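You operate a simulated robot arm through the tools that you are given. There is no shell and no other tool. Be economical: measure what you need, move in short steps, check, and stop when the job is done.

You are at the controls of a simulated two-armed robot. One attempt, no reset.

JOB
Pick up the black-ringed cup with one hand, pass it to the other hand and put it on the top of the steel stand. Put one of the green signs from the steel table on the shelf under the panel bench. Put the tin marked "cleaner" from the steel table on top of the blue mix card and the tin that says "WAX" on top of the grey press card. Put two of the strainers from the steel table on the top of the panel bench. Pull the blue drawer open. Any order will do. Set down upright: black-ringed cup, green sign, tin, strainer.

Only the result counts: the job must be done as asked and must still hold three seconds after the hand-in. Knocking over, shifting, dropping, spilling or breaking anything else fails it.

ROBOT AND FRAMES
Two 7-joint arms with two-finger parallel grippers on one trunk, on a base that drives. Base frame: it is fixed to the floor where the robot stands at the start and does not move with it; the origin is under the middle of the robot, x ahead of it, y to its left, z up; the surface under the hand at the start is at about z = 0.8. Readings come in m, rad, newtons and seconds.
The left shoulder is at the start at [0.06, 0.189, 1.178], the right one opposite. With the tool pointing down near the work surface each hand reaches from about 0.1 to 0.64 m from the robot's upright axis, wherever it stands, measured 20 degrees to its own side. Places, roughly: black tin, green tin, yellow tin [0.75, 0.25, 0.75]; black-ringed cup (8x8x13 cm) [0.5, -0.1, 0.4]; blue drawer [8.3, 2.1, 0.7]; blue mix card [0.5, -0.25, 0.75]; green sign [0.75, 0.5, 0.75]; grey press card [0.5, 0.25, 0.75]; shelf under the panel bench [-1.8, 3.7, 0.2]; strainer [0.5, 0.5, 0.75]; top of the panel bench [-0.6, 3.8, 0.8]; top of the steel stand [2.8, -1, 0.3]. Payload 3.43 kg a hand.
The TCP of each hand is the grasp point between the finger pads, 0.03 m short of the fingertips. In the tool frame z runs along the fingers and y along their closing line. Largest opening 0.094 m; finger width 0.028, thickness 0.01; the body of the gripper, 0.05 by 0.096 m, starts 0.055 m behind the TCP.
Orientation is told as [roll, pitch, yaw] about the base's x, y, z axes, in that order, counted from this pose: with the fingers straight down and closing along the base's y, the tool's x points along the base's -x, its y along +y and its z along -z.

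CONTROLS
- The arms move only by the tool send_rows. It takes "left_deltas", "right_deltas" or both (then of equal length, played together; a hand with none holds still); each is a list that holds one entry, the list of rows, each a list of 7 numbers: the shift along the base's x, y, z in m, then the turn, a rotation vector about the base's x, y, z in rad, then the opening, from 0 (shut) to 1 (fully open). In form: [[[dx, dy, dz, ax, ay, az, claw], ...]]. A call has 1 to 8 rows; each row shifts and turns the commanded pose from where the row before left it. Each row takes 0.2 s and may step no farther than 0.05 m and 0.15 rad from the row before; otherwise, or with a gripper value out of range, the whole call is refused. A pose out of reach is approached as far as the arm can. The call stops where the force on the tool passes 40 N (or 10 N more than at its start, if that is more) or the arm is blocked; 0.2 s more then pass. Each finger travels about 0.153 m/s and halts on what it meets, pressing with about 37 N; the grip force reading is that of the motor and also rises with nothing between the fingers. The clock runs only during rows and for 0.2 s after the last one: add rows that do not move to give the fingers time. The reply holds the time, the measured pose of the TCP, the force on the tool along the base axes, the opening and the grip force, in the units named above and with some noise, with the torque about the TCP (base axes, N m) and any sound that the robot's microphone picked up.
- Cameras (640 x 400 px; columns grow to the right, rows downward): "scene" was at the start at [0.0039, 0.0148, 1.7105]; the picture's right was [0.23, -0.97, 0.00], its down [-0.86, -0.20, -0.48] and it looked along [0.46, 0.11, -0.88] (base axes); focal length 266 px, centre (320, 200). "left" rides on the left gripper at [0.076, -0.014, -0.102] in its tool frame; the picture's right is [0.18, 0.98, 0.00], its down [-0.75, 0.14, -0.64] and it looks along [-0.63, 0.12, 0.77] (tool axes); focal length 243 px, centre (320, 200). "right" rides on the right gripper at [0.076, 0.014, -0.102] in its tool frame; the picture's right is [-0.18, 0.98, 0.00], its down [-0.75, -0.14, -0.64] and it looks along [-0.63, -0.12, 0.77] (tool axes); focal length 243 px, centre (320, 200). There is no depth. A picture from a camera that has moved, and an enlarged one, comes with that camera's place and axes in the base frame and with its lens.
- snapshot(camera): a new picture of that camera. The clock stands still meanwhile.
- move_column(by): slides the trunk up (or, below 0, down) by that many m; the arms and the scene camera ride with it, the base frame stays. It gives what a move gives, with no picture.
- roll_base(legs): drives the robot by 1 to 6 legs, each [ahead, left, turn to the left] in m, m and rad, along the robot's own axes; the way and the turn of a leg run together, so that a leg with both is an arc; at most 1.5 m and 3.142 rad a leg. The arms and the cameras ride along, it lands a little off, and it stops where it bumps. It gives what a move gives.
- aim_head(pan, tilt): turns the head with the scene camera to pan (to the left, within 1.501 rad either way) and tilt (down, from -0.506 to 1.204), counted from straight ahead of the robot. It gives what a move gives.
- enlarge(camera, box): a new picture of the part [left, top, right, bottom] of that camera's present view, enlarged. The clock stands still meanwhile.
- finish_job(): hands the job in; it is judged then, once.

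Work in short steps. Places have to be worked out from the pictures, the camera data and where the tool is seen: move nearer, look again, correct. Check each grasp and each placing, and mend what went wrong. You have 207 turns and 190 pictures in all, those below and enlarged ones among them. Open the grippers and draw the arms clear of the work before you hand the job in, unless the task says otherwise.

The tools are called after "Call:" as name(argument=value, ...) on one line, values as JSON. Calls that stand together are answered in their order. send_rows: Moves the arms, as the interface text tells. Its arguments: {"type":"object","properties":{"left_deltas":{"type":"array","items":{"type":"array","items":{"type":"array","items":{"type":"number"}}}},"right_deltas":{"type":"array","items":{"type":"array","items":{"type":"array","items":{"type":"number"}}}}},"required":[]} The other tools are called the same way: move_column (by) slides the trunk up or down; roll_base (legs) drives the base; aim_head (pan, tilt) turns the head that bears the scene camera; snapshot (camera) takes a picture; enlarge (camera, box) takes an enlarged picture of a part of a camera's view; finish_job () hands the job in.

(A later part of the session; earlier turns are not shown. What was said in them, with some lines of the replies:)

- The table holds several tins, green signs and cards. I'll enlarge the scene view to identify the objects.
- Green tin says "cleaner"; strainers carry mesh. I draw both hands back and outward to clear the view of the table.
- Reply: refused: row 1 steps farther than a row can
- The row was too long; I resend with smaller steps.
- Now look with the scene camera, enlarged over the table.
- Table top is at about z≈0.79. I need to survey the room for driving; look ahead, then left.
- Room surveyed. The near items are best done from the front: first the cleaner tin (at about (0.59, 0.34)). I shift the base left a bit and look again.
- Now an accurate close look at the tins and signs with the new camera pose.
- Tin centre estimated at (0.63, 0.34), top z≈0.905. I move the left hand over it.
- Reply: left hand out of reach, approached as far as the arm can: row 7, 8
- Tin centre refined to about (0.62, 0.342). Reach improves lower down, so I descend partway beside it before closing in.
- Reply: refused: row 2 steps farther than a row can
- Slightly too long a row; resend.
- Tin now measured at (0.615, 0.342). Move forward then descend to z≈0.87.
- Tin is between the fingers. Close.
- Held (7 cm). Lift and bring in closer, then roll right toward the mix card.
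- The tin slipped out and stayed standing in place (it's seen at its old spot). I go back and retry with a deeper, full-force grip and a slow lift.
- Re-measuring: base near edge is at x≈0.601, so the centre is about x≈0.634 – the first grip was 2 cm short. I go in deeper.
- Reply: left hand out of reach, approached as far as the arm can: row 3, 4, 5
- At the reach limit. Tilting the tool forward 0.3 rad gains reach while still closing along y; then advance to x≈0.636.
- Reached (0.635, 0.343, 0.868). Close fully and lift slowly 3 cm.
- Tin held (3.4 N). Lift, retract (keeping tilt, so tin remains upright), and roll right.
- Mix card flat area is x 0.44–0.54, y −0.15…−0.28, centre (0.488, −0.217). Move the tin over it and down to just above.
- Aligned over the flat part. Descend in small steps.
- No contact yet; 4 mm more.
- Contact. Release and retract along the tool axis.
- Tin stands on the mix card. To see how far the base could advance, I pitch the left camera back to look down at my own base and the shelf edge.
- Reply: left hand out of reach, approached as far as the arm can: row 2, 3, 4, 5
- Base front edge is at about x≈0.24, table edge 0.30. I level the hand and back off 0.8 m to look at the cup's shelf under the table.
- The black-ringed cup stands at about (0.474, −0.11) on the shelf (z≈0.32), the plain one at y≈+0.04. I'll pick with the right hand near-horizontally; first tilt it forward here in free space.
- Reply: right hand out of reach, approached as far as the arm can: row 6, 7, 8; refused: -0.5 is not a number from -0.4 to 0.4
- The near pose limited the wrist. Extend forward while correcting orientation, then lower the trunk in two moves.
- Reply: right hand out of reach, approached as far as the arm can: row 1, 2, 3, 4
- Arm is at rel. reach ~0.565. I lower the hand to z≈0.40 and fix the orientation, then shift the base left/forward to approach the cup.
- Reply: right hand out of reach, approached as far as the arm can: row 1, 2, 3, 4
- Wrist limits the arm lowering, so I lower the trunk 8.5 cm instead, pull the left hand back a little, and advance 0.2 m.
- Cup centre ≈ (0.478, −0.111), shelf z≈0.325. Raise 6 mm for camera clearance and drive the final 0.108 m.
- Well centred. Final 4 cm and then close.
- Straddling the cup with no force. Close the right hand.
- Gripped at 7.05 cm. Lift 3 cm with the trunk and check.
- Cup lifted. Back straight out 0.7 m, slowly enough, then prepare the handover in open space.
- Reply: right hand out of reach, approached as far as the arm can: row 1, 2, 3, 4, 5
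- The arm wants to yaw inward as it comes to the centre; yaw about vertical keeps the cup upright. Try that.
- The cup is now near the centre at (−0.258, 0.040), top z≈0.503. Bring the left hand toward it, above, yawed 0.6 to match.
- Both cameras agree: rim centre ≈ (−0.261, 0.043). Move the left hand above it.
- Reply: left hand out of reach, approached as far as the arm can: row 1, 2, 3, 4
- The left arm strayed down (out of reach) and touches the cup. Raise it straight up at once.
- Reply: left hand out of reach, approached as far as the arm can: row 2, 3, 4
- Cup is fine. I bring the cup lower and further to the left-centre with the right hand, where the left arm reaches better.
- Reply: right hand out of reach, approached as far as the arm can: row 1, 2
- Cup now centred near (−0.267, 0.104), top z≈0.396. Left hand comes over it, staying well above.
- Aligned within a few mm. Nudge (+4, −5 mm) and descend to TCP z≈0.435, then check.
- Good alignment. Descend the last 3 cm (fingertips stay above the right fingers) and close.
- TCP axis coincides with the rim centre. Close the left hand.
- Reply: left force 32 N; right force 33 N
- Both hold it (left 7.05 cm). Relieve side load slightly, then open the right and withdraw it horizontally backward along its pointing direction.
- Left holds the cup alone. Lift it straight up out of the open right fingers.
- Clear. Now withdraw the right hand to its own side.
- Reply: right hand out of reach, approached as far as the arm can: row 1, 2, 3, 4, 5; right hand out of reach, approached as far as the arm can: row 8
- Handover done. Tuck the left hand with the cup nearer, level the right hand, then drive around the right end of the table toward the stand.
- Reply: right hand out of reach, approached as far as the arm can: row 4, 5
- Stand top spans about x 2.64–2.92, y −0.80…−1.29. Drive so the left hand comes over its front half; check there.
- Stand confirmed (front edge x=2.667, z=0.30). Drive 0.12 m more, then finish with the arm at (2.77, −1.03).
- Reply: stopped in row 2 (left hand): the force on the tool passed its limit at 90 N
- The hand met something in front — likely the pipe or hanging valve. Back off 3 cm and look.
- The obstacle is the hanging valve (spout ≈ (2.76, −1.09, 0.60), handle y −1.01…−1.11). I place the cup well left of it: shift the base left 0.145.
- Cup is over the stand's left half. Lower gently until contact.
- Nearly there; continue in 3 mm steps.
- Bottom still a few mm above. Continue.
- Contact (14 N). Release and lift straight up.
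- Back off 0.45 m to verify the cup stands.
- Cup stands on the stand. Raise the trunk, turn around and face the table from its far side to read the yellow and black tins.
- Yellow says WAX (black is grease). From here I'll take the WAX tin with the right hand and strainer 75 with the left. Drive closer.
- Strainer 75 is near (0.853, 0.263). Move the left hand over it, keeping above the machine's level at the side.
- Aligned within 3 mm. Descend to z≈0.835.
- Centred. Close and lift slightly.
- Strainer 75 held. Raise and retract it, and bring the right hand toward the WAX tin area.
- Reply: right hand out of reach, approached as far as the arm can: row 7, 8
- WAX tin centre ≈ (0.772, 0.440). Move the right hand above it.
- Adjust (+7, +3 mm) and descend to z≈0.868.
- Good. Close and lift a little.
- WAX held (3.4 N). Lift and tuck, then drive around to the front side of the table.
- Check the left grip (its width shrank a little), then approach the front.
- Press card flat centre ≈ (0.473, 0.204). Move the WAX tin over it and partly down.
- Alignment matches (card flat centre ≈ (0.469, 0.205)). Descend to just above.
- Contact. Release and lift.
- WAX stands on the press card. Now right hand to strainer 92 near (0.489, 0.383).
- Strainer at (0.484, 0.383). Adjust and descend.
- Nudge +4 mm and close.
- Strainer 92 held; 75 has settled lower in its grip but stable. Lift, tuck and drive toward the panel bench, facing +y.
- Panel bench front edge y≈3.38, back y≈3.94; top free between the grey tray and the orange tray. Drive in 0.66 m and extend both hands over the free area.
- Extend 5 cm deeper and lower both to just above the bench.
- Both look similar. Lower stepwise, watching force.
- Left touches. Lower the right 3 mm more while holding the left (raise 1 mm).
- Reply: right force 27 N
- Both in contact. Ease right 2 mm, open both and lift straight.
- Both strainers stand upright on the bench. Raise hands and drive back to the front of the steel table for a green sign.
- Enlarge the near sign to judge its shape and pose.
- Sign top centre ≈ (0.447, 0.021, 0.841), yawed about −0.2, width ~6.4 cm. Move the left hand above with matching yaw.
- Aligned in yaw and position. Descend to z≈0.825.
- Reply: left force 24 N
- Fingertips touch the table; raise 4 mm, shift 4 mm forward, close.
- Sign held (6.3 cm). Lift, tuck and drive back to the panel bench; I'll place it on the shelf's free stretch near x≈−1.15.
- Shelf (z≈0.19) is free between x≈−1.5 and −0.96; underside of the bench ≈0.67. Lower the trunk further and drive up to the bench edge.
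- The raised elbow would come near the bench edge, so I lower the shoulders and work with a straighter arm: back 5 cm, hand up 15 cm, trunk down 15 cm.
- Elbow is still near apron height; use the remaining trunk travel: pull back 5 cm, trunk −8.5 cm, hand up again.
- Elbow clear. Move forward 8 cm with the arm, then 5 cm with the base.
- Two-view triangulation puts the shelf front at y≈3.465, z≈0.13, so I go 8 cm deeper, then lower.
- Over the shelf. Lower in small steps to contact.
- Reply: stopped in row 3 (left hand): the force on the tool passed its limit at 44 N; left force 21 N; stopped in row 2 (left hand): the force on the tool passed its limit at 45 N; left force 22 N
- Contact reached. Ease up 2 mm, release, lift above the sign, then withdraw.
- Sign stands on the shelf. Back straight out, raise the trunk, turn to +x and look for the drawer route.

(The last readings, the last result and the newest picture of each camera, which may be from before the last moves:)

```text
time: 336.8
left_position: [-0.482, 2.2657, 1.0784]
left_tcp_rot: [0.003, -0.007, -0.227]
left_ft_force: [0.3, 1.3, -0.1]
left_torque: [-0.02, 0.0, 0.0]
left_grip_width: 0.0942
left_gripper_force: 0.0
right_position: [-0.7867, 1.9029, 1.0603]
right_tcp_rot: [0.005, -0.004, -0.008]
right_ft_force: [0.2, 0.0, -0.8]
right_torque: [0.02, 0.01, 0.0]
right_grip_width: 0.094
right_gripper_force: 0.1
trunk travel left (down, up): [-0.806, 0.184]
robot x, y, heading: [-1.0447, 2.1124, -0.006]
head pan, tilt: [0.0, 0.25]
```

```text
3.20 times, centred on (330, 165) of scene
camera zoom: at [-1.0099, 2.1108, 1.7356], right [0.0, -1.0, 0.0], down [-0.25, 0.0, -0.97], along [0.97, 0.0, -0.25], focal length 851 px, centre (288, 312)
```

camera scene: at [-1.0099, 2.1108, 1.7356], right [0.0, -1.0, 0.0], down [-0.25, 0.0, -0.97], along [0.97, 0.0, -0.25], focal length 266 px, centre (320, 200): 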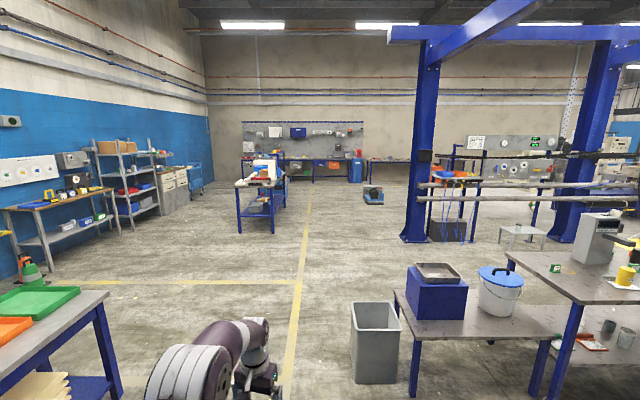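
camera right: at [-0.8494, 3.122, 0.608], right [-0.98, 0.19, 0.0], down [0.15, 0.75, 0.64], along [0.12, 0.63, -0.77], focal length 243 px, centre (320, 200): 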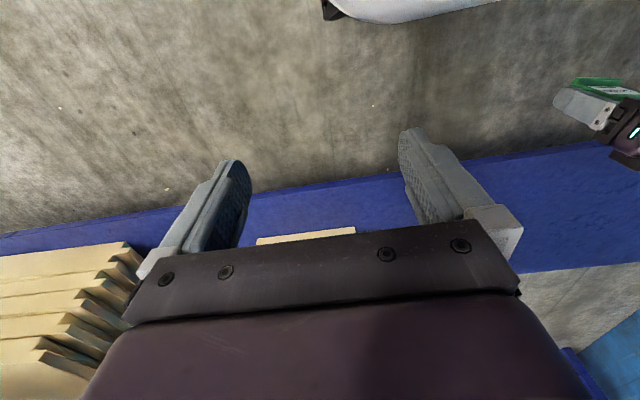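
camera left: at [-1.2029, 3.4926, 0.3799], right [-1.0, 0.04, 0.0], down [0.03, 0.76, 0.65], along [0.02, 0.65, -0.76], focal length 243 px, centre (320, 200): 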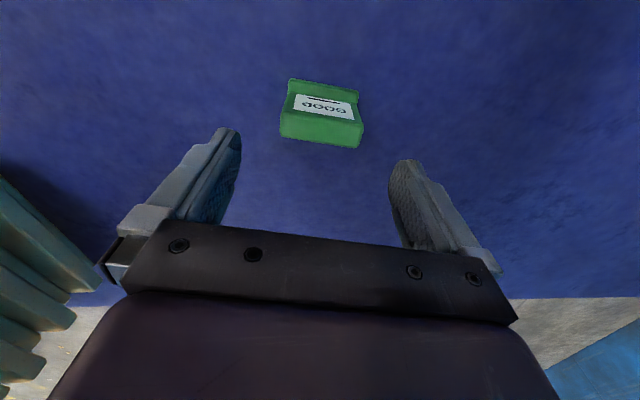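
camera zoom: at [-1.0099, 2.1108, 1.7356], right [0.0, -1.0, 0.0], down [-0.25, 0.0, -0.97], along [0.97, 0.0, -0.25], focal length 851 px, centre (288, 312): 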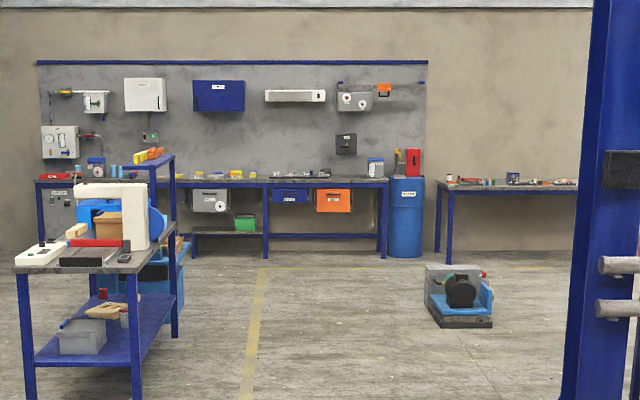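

The blue drawer is under the far bench (straight ahead, y≈2.1). Route: swing left around the grey bin, then ahead between the tables.

Call:
roll_base(legs=[[0.75, 0.5, 0], [1.5, 0, 0], [1.2, -0.55, 0], [1.5, 0, 0], [1.5, 0, 0], [0.7, 0, 0]])

Call:
aim_head(pan=0.0, tilt=0.5)

Call:
snapshot(camera="scene")

```text
time: 372.4
left_position: [6.7013, 2.1819, 1.0788]
left_tcp_rot: [0.002, -0.007, -0.234]
left_ft_force: [0.1, 0.8, -0.3]
left_torque: [0.02, -0.01, -0.04]
left_grip_width: 0.0937
left_gripper_force: 0.0
right_position: [6.396, 1.8229, 1.0602]
right_tcp_rot: [0.005, -0.002, -0.018]
right_ft_force: [-0.4, 0.5, 0.4]
right_torque: [-0.04, 0.01, 0.01]
right_grip_width: 0.0941
right_gripper_force: 0.0
trunk travel left (down, up): [-0.806, 0.184]
robot x, y, heading: [6.1376, 2.0289, -0.011]
head pan, tilt: [0.0, 0.25]
```

```text
time: 373.2
left_position: [6.7021, 2.1836, 1.078]
left_tcp_rot: [0.002, -0.007, -0.235]
left_ft_force: [1.0, -0.3, 0.5]
left_torque: [-0.03, 0.0, 0.02]
left_grip_width: 0.0941
left_gripper_force: 0.0
right_position: [6.3948, 1.8224, 1.0602]
right_tcp_rot: [0.007, -0.003, -0.017]
right_ft_force: [-0.7, -0.5, -0.2]
right_torque: [0.01, -0.02, 0.0]
right_grip_width: 0.0939
right_gripper_force: 0.0
trunk travel left (down, up): [-0.806, 0.184]
robot x, y, heading: [6.1379, 2.0346, -0.013]
head pan, tilt: [0.0, 0.499]
```

```text
58 pictures are left
camera scene: at [6.171, 2.0324, 1.7126], right [-0.01, -1.0, 0.0], down [-0.48, 0.01, -0.88], along [0.88, -0.01, -0.48], focal length 266 px, centre (320, 200)
```

scene: 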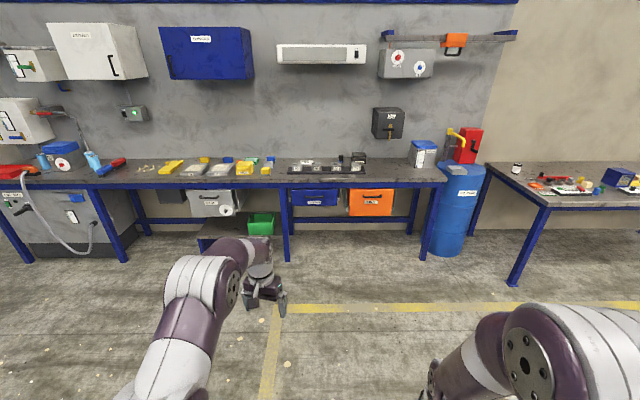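

Call:
enlarge(camera="scene", box=[270, 150, 410, 240])

```text
4.44 times, centred on (340, 195) of scene
camera zoom: at [6.171, 2.0324, 1.7126], right [-0.01, -1.0, 0.0], down [-0.48, 0.01, -0.88], along [0.88, -0.01, -0.48], focal length 1182 px, centre (231, 222)
```

zoom: 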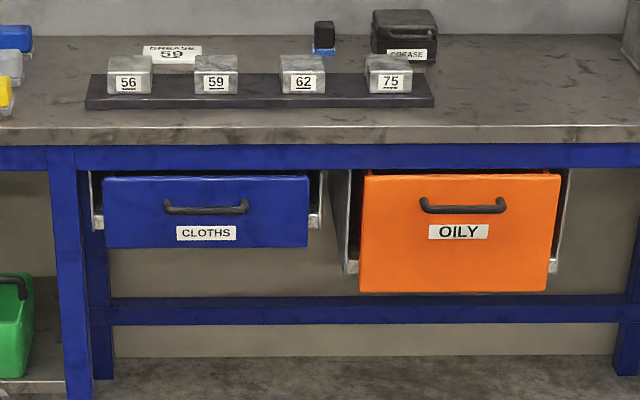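

Blue drawer "CLOTHS" has a horizontal bar handle. I'll grip it with the left hand pointing forward, fingers closing vertically: first yaw the hand −90°, then pitch forward, in free space.

Call:
send_rows(left_deltas=[[[-0.015, 0, 0, 0, 0, -0.15, 1], [-0.015, 0, 0, 0, 0, -0.15, 1], [-0.015, 0, 0, 0, 0, -0.15, 1], [-0.015, 0, 0, 0, 0, -0.15, 1], [0, 0, 0, 0, 0, -0.15, 1], [0, 0, 0, 0, 0, -0.15, 1], [0, 0, 0, 0, 0, -0.15, 1], [0, 0, 0, 0, 0, -0.15, 1]]])

Call:
send_rows(left_deltas=[[[0, 0, 0, 0, 0, -0.13, 1], [0.01, 0, 0.01, 0, -0.15, 0, 1], [0.01, 0, 0.01, 0, -0.15, 0, 1], [0.01, 0, 0.01, 0, -0.15, 0, 1], [0.01, 0, 0.01, 0, -0.15, 0, 1], [0.01, 0, 0.01, 0, -0.15, 0, 1], [0.01, 0, 0.01, 0, -0.15, 0, 1], [0.01, 0, 0.01, 0, -0.15, 0, 1]]])

```text
time: 375.0
left_position: [6.6416, 2.1844, 1.0797]
left_tcp_rot: [0.001, -0.005, -1.435]
left_ft_force: [0.0, 0.6, -0.2]
left_torque: [0.01, 0.0, -0.01]
left_grip_width: 0.0939
left_gripper_force: 0.0
right_position: [6.3952, 1.823, 1.0603]
right_tcp_rot: [0.005, -0.002, -0.019]
right_ft_force: [0.1, 0.3, 0.4]
right_torque: [-0.02, 0.0, 0.0]
right_grip_width: 0.0941
right_gripper_force: 0.0
trunk travel left (down, up): [-0.806, 0.184]
robot x, y, heading: [6.1365, 2.0326, -0.011]
head pan, tilt: [0.0, 0.499]
```

```text
time: 376.8
left_position: [6.7094, 2.1928, 1.1331]
left_tcp_rot: [0.938, 0.021, -1.536]
left_ft_force: [-0.3, 0.0, -0.3]
left_torque: [-0.01, -0.03, 0.02]
left_grip_width: 0.0941
left_gripper_force: 0.0
left hand out of reach, approached as far as the arm can: row 7, 8
right_position: [6.3955, 1.8234, 1.0612]
right_tcp_rot: [0.006, -0.003, -0.016]
right_ft_force: [-0.7, 0.3, -0.3]
right_torque: [-0.01, 0.0, 0.01]
right_grip_width: 0.0941
right_gripper_force: 0.1
trunk travel left (down, up): [-0.806, 0.184]
robot x, y, heading: [6.14, 2.0331, -0.012]
head pan, tilt: [0.0, 0.499]
```

Tilt reached 0.94 rad. Try gaining more by extending a little further.

Call:
send_rows(left_deltas=[[[0.03, 0, -0.03, 0, 0, 0, 1], [0.02, 0, -0.03, 0, -0.1, 0, 1], [0.0, 0, -0.03, 0, -0.1, 0, 1], [0.0, 0, 0, 0, -0.1, 0, 1], [0, 0, 0, 0, -0.1, 0, 1]]])

Call:
snapshot(camera="scene")

```text
time: 378.0
left_position: [6.7609, 2.1788, 1.0459]
left_tcp_rot: [1.339, 0.007, -1.522]
left_ft_force: [0.3, 0.1, 0.3]
left_torque: [0.0, -0.01, 0.03]
left_grip_width: 0.0943
left_gripper_force: 0.1
left hand out of reach, approached as far as the arm can: row 4, 5
right_position: [6.3947, 1.8213, 1.0606]
right_tcp_rot: [0.006, -0.001, -0.017]
right_ft_force: [0.5, -0.9, 0.0]
right_torque: [-0.03, -0.02, 0.03]
right_grip_width: 0.094
right_gripper_force: 0.0
trunk travel left (down, up): [-0.806, 0.184]
robot x, y, heading: [6.1346, 2.0344, -0.014]
head pan, tilt: [0.0, 0.499]
```

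```text
56 pictures are left
camera scene: at [6.171, 2.032, 1.7126], right [-0.01, -1.0, 0.0], down [-0.48, 0.01, -0.88], along [0.88, -0.01, -0.48], focal length 266 px, centre (320, 200)
```

scene: 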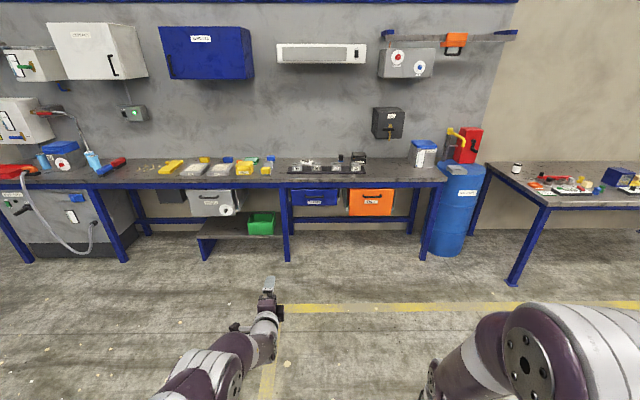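

Hand now points nearly horizontally (1.34 rad). Lower the trunk 0.35 and approach: ahead 0.85, right 0.11.

Call:
move_column(by=-0.35)

Call:
roll_base(legs=[[0.85, -0.11, 0.013]])

Call:
snapshot(camera="scene")

Call:
snapshot(camera="left")

```text
time: 381.4
left_position: [6.7608, 2.1788, 0.6959]
left_tcp_rot: [1.337, 0.007, -1.521]
left_ft_force: [-0.6, 0.1, -0.6]
left_torque: [-0.02, -0.01, 0.01]
left_grip_width: 0.0939
left_gripper_force: 0.0
right_position: [6.3938, 1.822, 0.7115]
right_tcp_rot: [0.005, -0.003, -0.019]
right_ft_force: [0.3, 0.6, 0.3]
right_torque: [-0.02, 0.06, -0.02]
right_grip_width: 0.0939
right_gripper_force: 0.1
trunk travel left (down, up): [-0.456, 0.534]
robot x, y, heading: [6.1404, 2.0322, -0.016]
head pan, tilt: [0.0, 0.499]
```

```text
time: 386.0
left_position: [7.6144, 2.0701, 0.695]
left_tcp_rot: [1.335, 0.006, -1.51]
left_ft_force: [0.5, 0.1, -1.1]
left_torque: [0.0, -0.03, 0.02]
left_grip_width: 0.094
left_gripper_force: 0.0
right_position: [7.2506, 1.7084, 0.7103]
right_tcp_rot: [0.004, -0.002, -0.006]
right_ft_force: [0.7, 0.1, -0.7]
right_torque: [-0.01, 0.01, -0.02]
right_grip_width: 0.0942
right_gripper_force: 0.0
trunk travel left (down, up): [-0.456, 0.534]
robot x, y, heading: [6.9905, 1.919, -0.0]
head pan, tilt: [0.0, 0.499]
```

```text
55 pictures are left
camera scene: at [7.0257, 1.9164, 1.3626], right [0.0, -1.0, 0.0], down [-0.48, 0.0, -0.88], along [0.88, 0.0, -0.48], focal length 266 px, centre (320, 200)
```

scene: 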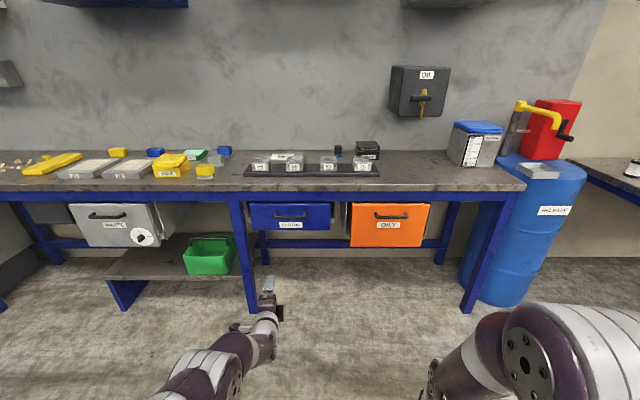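

```text
54 pictures are left
camera left: at [7.5056, 2.1392, 0.7054], right [0.22, 0.19, 0.96], down [-0.55, -0.79, 0.28], along [0.81, -0.58, -0.07], focal length 243 px, centre (320, 200)
```

left: 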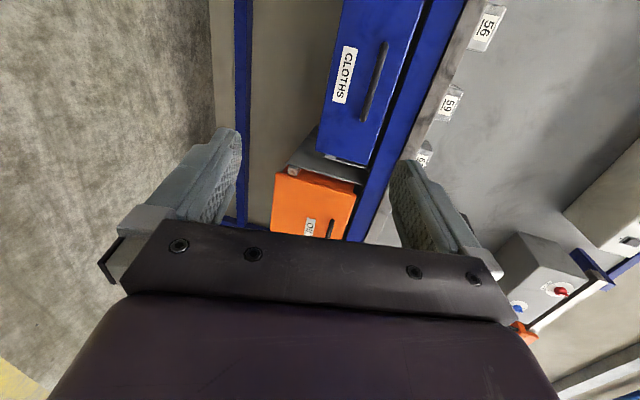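

Call:
enlarge(camera="scene", box=[230, 180, 350, 255])

Call:
enlarge(camera="left", box=[310, 0, 430, 180])

```text
5.33 times, centred on (290, 218) of scene
camera zoom: at [7.0257, 1.9164, 1.3626], right [0.0, -1.0, 0.0], down [-0.48, 0.0, -0.88], along [0.88, 0.0, -0.48], focal length 1419 px, centre (480, 107)
```

zoom: 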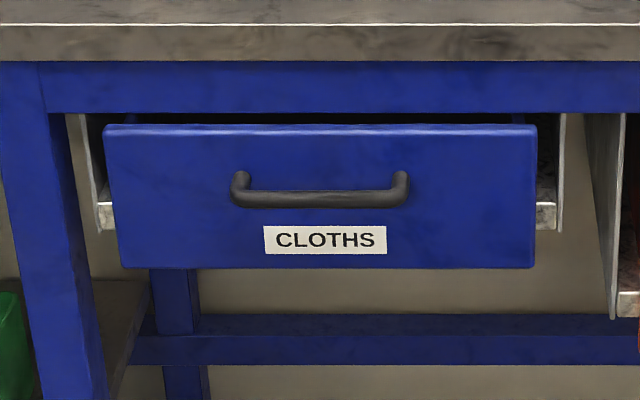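

```text
2.22 times, centred on (370, 90) of left
camera zoom: at [7.5056, 2.1392, 0.7054], right [0.22, 0.19, 0.96], down [-0.55, -0.79, 0.28], along [0.81, -0.58, -0.07], focal length 539 px, centre (209, 444)
```

zoom: 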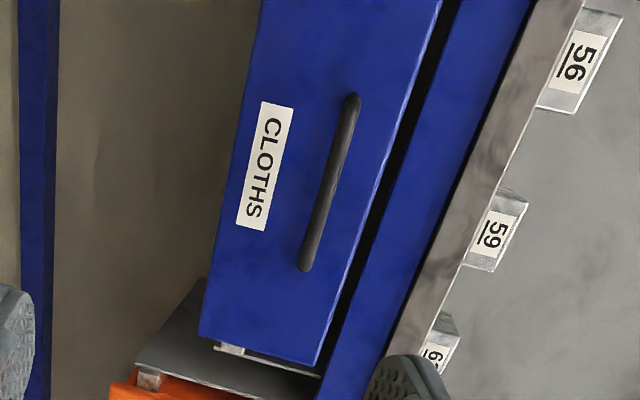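

Bar handle located at about (8.072, 2.057, 0.703), gap behind it ~3 cm. Narrow the fingers, raise 1 cm and drive in 0.36 m, then re-look.

Call:
send_rows(left_deltas=[[[0, 0, 0, 0, 0, 0, 0.7], [0, 0, 0, 0, 0, 0, 0.7]]])

Call:
move_column(by=0.01)

Call:
roll_base(legs=[[0.36, 0, 0]])

Call:
snapshot(camera="left")

Call:
enlarge(camera="scene", box=[220, 180, 380, 300])

```text
time: 386.6
left_position: [7.6138, 2.0702, 0.6942]
left_tcp_rot: [1.336, 0.007, -1.512]
left_ft_force: [1.0, -1.1, 0.7]
left_torque: [0.0, -0.03, 0.0]
left_grip_width: 0.0659
left_gripper_force: 0.1
right_position: [7.2505, 1.7084, 0.7108]
right_tcp_rot: [0.005, -0.005, -0.006]
right_ft_force: [0.5, 0.4, -0.2]
right_torque: [-0.01, 0.0, -0.01]
right_grip_width: 0.0941
right_gripper_force: 0.0
trunk travel left (down, up): [-0.456, 0.534]
robot x, y, heading: [6.9918, 1.9156, -0.005]
head pan, tilt: [0.0, 0.499]
```

```text
time: 387.2
left_position: [7.6139, 2.0705, 0.7058]
left_tcp_rot: [1.335, 0.007, -1.511]
left_ft_force: [0.0, -0.3, -1.4]
left_torque: [0.04, -0.03, -0.01]
left_grip_width: 0.0659
left_gripper_force: 0.0
right_position: [7.2507, 1.7076, 0.7195]
right_tcp_rot: [0.005, -0.003, -0.007]
right_ft_force: [-0.8, -0.3, 0.4]
right_torque: [0.02, -0.03, 0.04]
right_grip_width: 0.0941
right_gripper_force: 0.1
trunk travel left (down, up): [-0.466, 0.524]
robot x, y, heading: [6.993, 1.9179, 0.0]
head pan, tilt: [0.0, 0.499]
```

```text
time: 389.5
left_position: [7.9786, 2.0688, 0.7045]
left_tcp_rot: [1.334, 0.008, -1.509]
left_ft_force: [-0.5, 0.4, -0.3]
left_torque: [0.01, -0.05, 0.01]
left_grip_width: 0.0659
left_gripper_force: 0.1
right_position: [7.6161, 1.7077, 0.7205]
right_tcp_rot: [0.006, -0.003, -0.005]
right_ft_force: [0.1, -0.4, 0.2]
right_torque: [-0.01, 0.05, -0.01]
right_grip_width: 0.0939
right_gripper_force: 0.0
trunk travel left (down, up): [-0.466, 0.524]
robot x, y, heading: [7.3631, 1.9141, 0.0]
head pan, tilt: [0.0, 0.499]
```

```text
51 pictures are left
camera left: at [7.8704, 2.1386, 0.7152], right [0.22, 0.19, 0.96], down [-0.54, -0.79, 0.28], along [0.81, -0.58, -0.07], focal length 243 px, centre (320, 200)
```

left: 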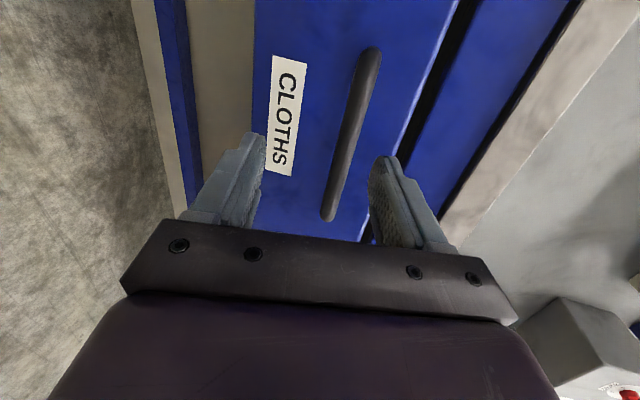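

```text
3.33 times, centred on (300, 240) of scene
camera zoom: at [7.3908, 1.9158, 1.3725], right [0.0, -1.0, 0.0], down [-0.48, 0.0, -0.88], along [0.88, 0.0, -0.48], focal length 887 px, centre (387, 67)
```

zoom: 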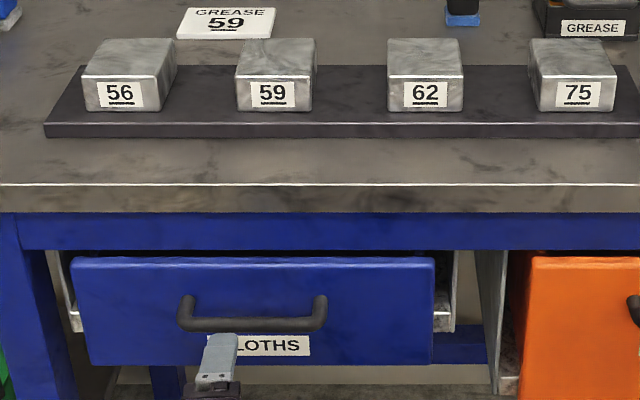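

Bar at z≈0.706, level with the TCP. Advance 8 cm so the bar sits between the fingers.

Call:
roll_base(legs=[[0.083, 0, 0]])

Call:
snapshot(camera="left")

Call:
enlarge(camera="scene", box=[220, 200, 380, 320])

```text
time: 390.6
left_position: [8.0527, 2.0687, 0.7018]
left_tcp_rot: [1.331, 0.01, -1.512]
left_ft_force: [-0.9, 0.1, 0.6]
left_torque: [-0.01, -0.02, 0.02]
left_grip_width: 0.0658
left_gripper_force: 0.0
right_position: [7.6938, 1.7077, 0.7195]
right_tcp_rot: [0.004, -0.004, -0.006]
right_ft_force: [0.2, -0.1, -0.2]
right_torque: [-0.01, -0.01, -0.02]
right_grip_width: 0.0938
right_gripper_force: 0.1
trunk travel left (down, up): [-0.466, 0.524]
robot x, y, heading: [7.4361, 1.9135, -0.001]
head pan, tilt: [0.0, 0.499]
stopped in leg 1: the force on the tool passed its limit at 114 N (the readings are from after the stop); the commanded pose is now the measured one
```

```text
49 pictures are left
camera left: at [7.9447, 2.1386, 0.7125], right [0.22, 0.19, 0.96], down [-0.54, -0.79, 0.28], along [0.81, -0.58, -0.07], focal length 243 px, centre (320, 200)
```

left: 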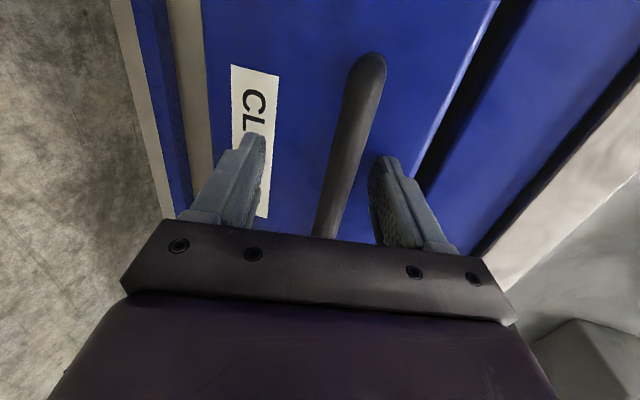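

```text
3.33 times, centred on (300, 260) of scene
camera zoom: at [7.4678, 1.9157, 1.3725], right [0.0, -1.0, 0.0], down [-0.48, 0.0, -0.88], along [0.88, 0.0, -0.48], focal length 887 px, centre (387, 0)
```

zoom: 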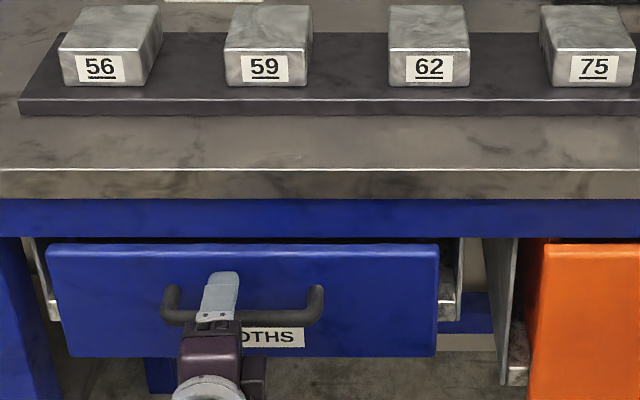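

Fingertips reached the drawer face with the bar between the fingers. Back 4 mm, raise 6 mm, and close.

Call:
send_rows(left_deltas=[[[-0.004, 0, 0.006, 0, 0, 0, 0.7], [0, 0, 0, 0, 0, 0, 0.3], [0, 0, 0, 0, 0, 0, 0], [0, 0, 0, 0, 0, 0, 0], [0, 0, 0, 0, 0, 0, 0]]])

Call:
snapshot(camera="left")

```text
time: 391.9
left_position: [8.0492, 2.0692, 0.7119]
left_tcp_rot: [1.34, 0.01, -1.509]
left_ft_force: [2.2, 2.8, 21.0]
left_torque: [0.38, -0.14, -0.48]
left_grip_width: 0.0156
left_gripper_force: 44.8
right_position: [7.6934, 1.7061, 0.7213]
right_tcp_rot: [0.005, -0.004, -0.005]
right_ft_force: [0.1, -0.4, 0.6]
right_torque: [0.03, 0.02, 0.0]
right_grip_width: 0.0938
right_gripper_force: 0.1
trunk travel left (down, up): [-0.466, 0.524]
robot x, y, heading: [7.4367, 1.913, -0.0]
head pan, tilt: [0.0, 0.499]
```

```text
47 pictures are left
camera left: at [7.9408, 2.1382, 0.7218], right [0.21, 0.19, 0.96], down [-0.55, -0.79, 0.28], along [0.81, -0.58, -0.07], focal length 243 px, centre (320, 200)
```

left: 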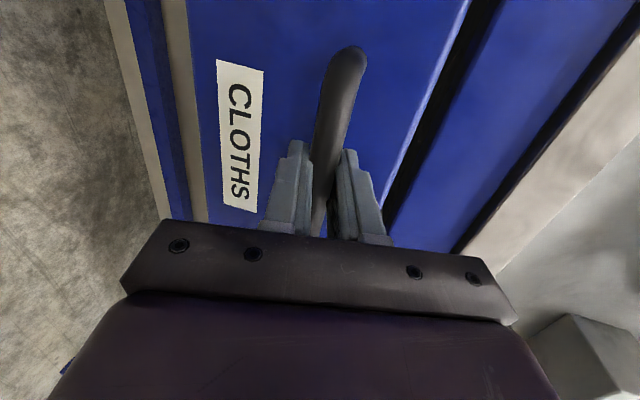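

Bar gripped (1.6 cm). Pull by driving the base back 0.12 m.

Call:
roll_base(legs=[[-0.12, 0, 0]])

Call:
snapshot(camera="scene")

```text
time: 393.1
left_position: [7.9281, 2.0685, 0.7123]
left_tcp_rot: [1.343, 0.008, -1.51]
left_ft_force: [0.0, 12.4, 31.9]
left_torque: [0.46, -0.25, 0.25]
left_grip_width: 0.0158
left_gripper_force: 44.9
right_position: [7.5716, 1.7081, 0.7214]
right_tcp_rot: [0.004, -0.007, -0.006]
right_ft_force: [0.4, 0.4, -0.5]
right_torque: [0.0, -0.03, -0.01]
right_grip_width: 0.0939
right_gripper_force: 0.1
trunk travel left (down, up): [-0.466, 0.524]
robot x, y, heading: [7.3165, 1.919, -0.004]
head pan, tilt: [0.0, 0.499]
```

```text
46 pictures are left
camera scene: at [7.3425, 1.9163, 1.3728], right [0.0, -1.0, 0.0], down [-0.48, 0.0, -0.88], along [0.88, 0.0, -0.48], focal length 266 px, centre (320, 200)
```

scene: 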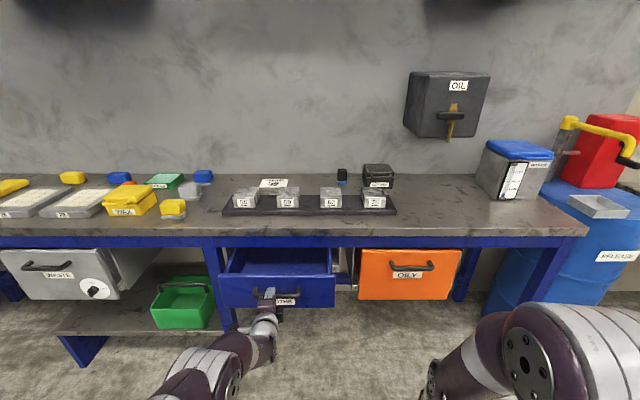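

Drawer opened 12 cm. Ease the vertical load by raising 3 mm and pull another 12 cm.

Call:
send_rows(left_deltas=[[[0, 0, 0.004, 0, 0, 0, 0], [0, 0, 0, 0, 0, 0, 0]]])

Call:
roll_base(legs=[[-0.12, 0, 0]])

Call:
enlarge(camera="scene", box=[180, 200, 380, 330])

```text
time: 393.7
left_position: [7.929, 2.0685, 0.7122]
left_tcp_rot: [1.335, 0.008, -1.511]
left_ft_force: [0.2, 2.1, -2.9]
left_torque: [0.63, -0.1, 0.03]
left_grip_width: 0.0158
left_gripper_force: 45.6
right_position: [7.5736, 1.7082, 0.7195]
right_tcp_rot: [0.004, -0.002, -0.005]
right_ft_force: [-0.1, 0.2, -0.3]
right_torque: [0.02, -0.03, 0.0]
right_grip_width: 0.0939
right_gripper_force: 0.1
trunk travel left (down, up): [-0.466, 0.524]
robot x, y, heading: [7.315, 1.9145, -0.006]
head pan, tilt: [0.0, 0.499]
```

```text
time: 394.9
left_position: [7.8111, 2.0684, 0.7119]
left_tcp_rot: [1.336, 0.009, -1.511]
left_ft_force: [0.3, 0.9, -10.6]
left_torque: [0.46, 0.09, -0.28]
left_grip_width: 0.0158
left_gripper_force: 45.3
right_position: [7.4539, 1.7092, 0.7195]
right_tcp_rot: [0.004, -0.003, -0.005]
right_ft_force: [0.0, -0.9, 0.3]
right_torque: [0.0, -0.03, -0.01]
right_grip_width: 0.0938
right_gripper_force: 0.1
trunk travel left (down, up): [-0.466, 0.524]
robot x, y, heading: [7.1958, 1.914, -0.001]
head pan, tilt: [0.0, 0.499]
```

```text
3.08 times, centred on (280, 265) of scene
camera zoom: at [7.2287, 1.9164, 1.3725], right [0.0, -1.0, 0.0], down [-0.48, 0.0, -0.88], along [0.88, 0.0, -0.48], focal length 819 px, centre (443, 0)
```

zoom: 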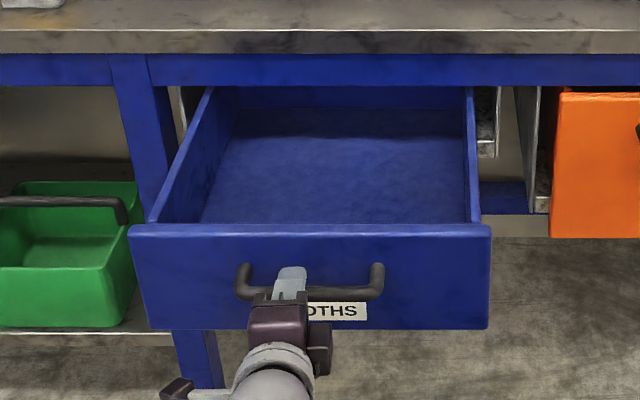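

Open ~24 cm, nearly full. Try a further 5 cm (it will stop at its limit).

Call:
roll_base(legs=[[-0.05, 0, 0]])

```text
time: 395.9
left_position: [7.7585, 2.0689, 0.7123]
left_tcp_rot: [1.336, 0.008, -1.51]
left_ft_force: [0.1, 0.9, -5.4]
left_torque: [0.55, 0.01, -0.15]
left_grip_width: 0.0157
left_gripper_force: 45.4
right_position: [7.4033, 1.7087, 0.7201]
right_tcp_rot: [0.003, -0.003, -0.008]
right_ft_force: [-0.7, -0.6, -0.2]
right_torque: [0.01, -0.01, -0.01]
right_grip_width: 0.0939
right_gripper_force: 0.1
trunk travel left (down, up): [-0.466, 0.524]
robot x, y, heading: [7.1445, 1.9168, -0.002]
head pan, tilt: [0.0, 0.499]
```

29 cm open: enough. Open the gripper and back away without touching the drawer.

Call:
send_rows(left_deltas=[[[0, 0, 0, 0, 0, 0, 0.4], [0, 0, 0, 0, 0, 0, 0.8], [0, 0, 0, 0, 0, 0, 1], [0, 0, 0, 0, 0, 0, 1]]])

Call:
roll_base(legs=[[-0.4, 0, 0]])

Call:
snapshot(camera="scene")

```text
time: 396.9
left_position: [7.7585, 2.0693, 0.7119]
left_tcp_rot: [1.336, 0.01, -1.51]
left_ft_force: [-0.5, 0.7, 0.4]
left_torque: [0.03, 0.03, 0.0]
left_grip_width: 0.0941
left_gripper_force: 0.2
right_position: [7.4045, 1.7083, 0.7205]
right_tcp_rot: [0.006, -0.004, -0.008]
right_ft_force: [0.3, 0.5, 0.5]
right_torque: [-0.01, -0.01, 0.02]
right_grip_width: 0.094
right_gripper_force: 0.0
trunk travel left (down, up): [-0.466, 0.524]
robot x, y, heading: [7.1445, 1.9186, -0.003]
head pan, tilt: [0.0, 0.499]
```

```text
time: 399.3
left_position: [7.3608, 2.0709, 0.7141]
left_tcp_rot: [1.335, 0.008, -1.507]
left_ft_force: [0.4, 1.2, 0.6]
left_torque: [-0.02, -0.01, 0.01]
left_grip_width: 0.094
left_gripper_force: 0.1
right_position: [7.0057, 1.7096, 0.721]
right_tcp_rot: [0.004, -0.004, -0.005]
right_ft_force: [-0.6, -0.1, -1.0]
right_torque: [-0.01, 0.03, 0.0]
right_grip_width: 0.0942
right_gripper_force: 0.0
trunk travel left (down, up): [-0.466, 0.524]
robot x, y, heading: [6.7508, 1.9198, -0.007]
head pan, tilt: [0.0, 0.499]
```

```text
44 pictures are left
camera scene: at [6.7791, 1.9164, 1.3726], right [0.0, -1.0, 0.0], down [-0.48, 0.0, -0.88], along [0.88, 0.0, -0.48], focal length 266 px, centre (320, 200)
```

scene: 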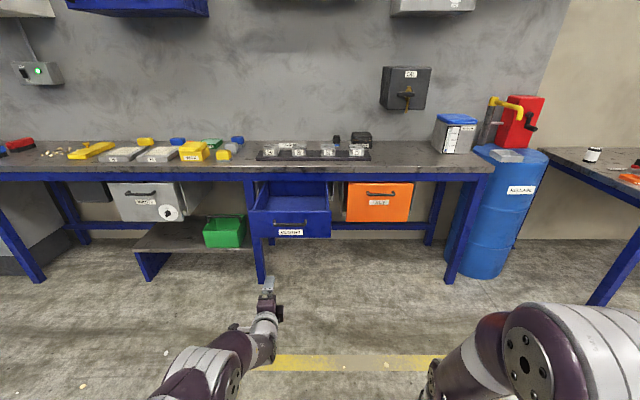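

The drawer stays open, both grippers are open and clear, and every other item was checked where it was set down. Handing in.

Call:
finish_job()

```text
The job is handed in.
```

I finished every part of the job and handed it in, though I wasn't shown the judging result.

- **Cup:** the black-ringed cup was passed from the right hand to the left and stands upright on the steel stand.
- **Tins:** the cleaner tin is on the blue mix card and the WAX tin is on the grey press card.
- **Strainers:** two of them (75 and 92) stand on top of the panel bench.
- **Sign:** one green sign stands on the shelf under that bench.
- **Drawer:** the blue drawer is open about 29 cm.

On the way to the stand, the left hand bumped the valve hanging above it at about 90 N. In the pictures the handle looked unchanged, but I couldn't confirm that it hadn't moved slightly.
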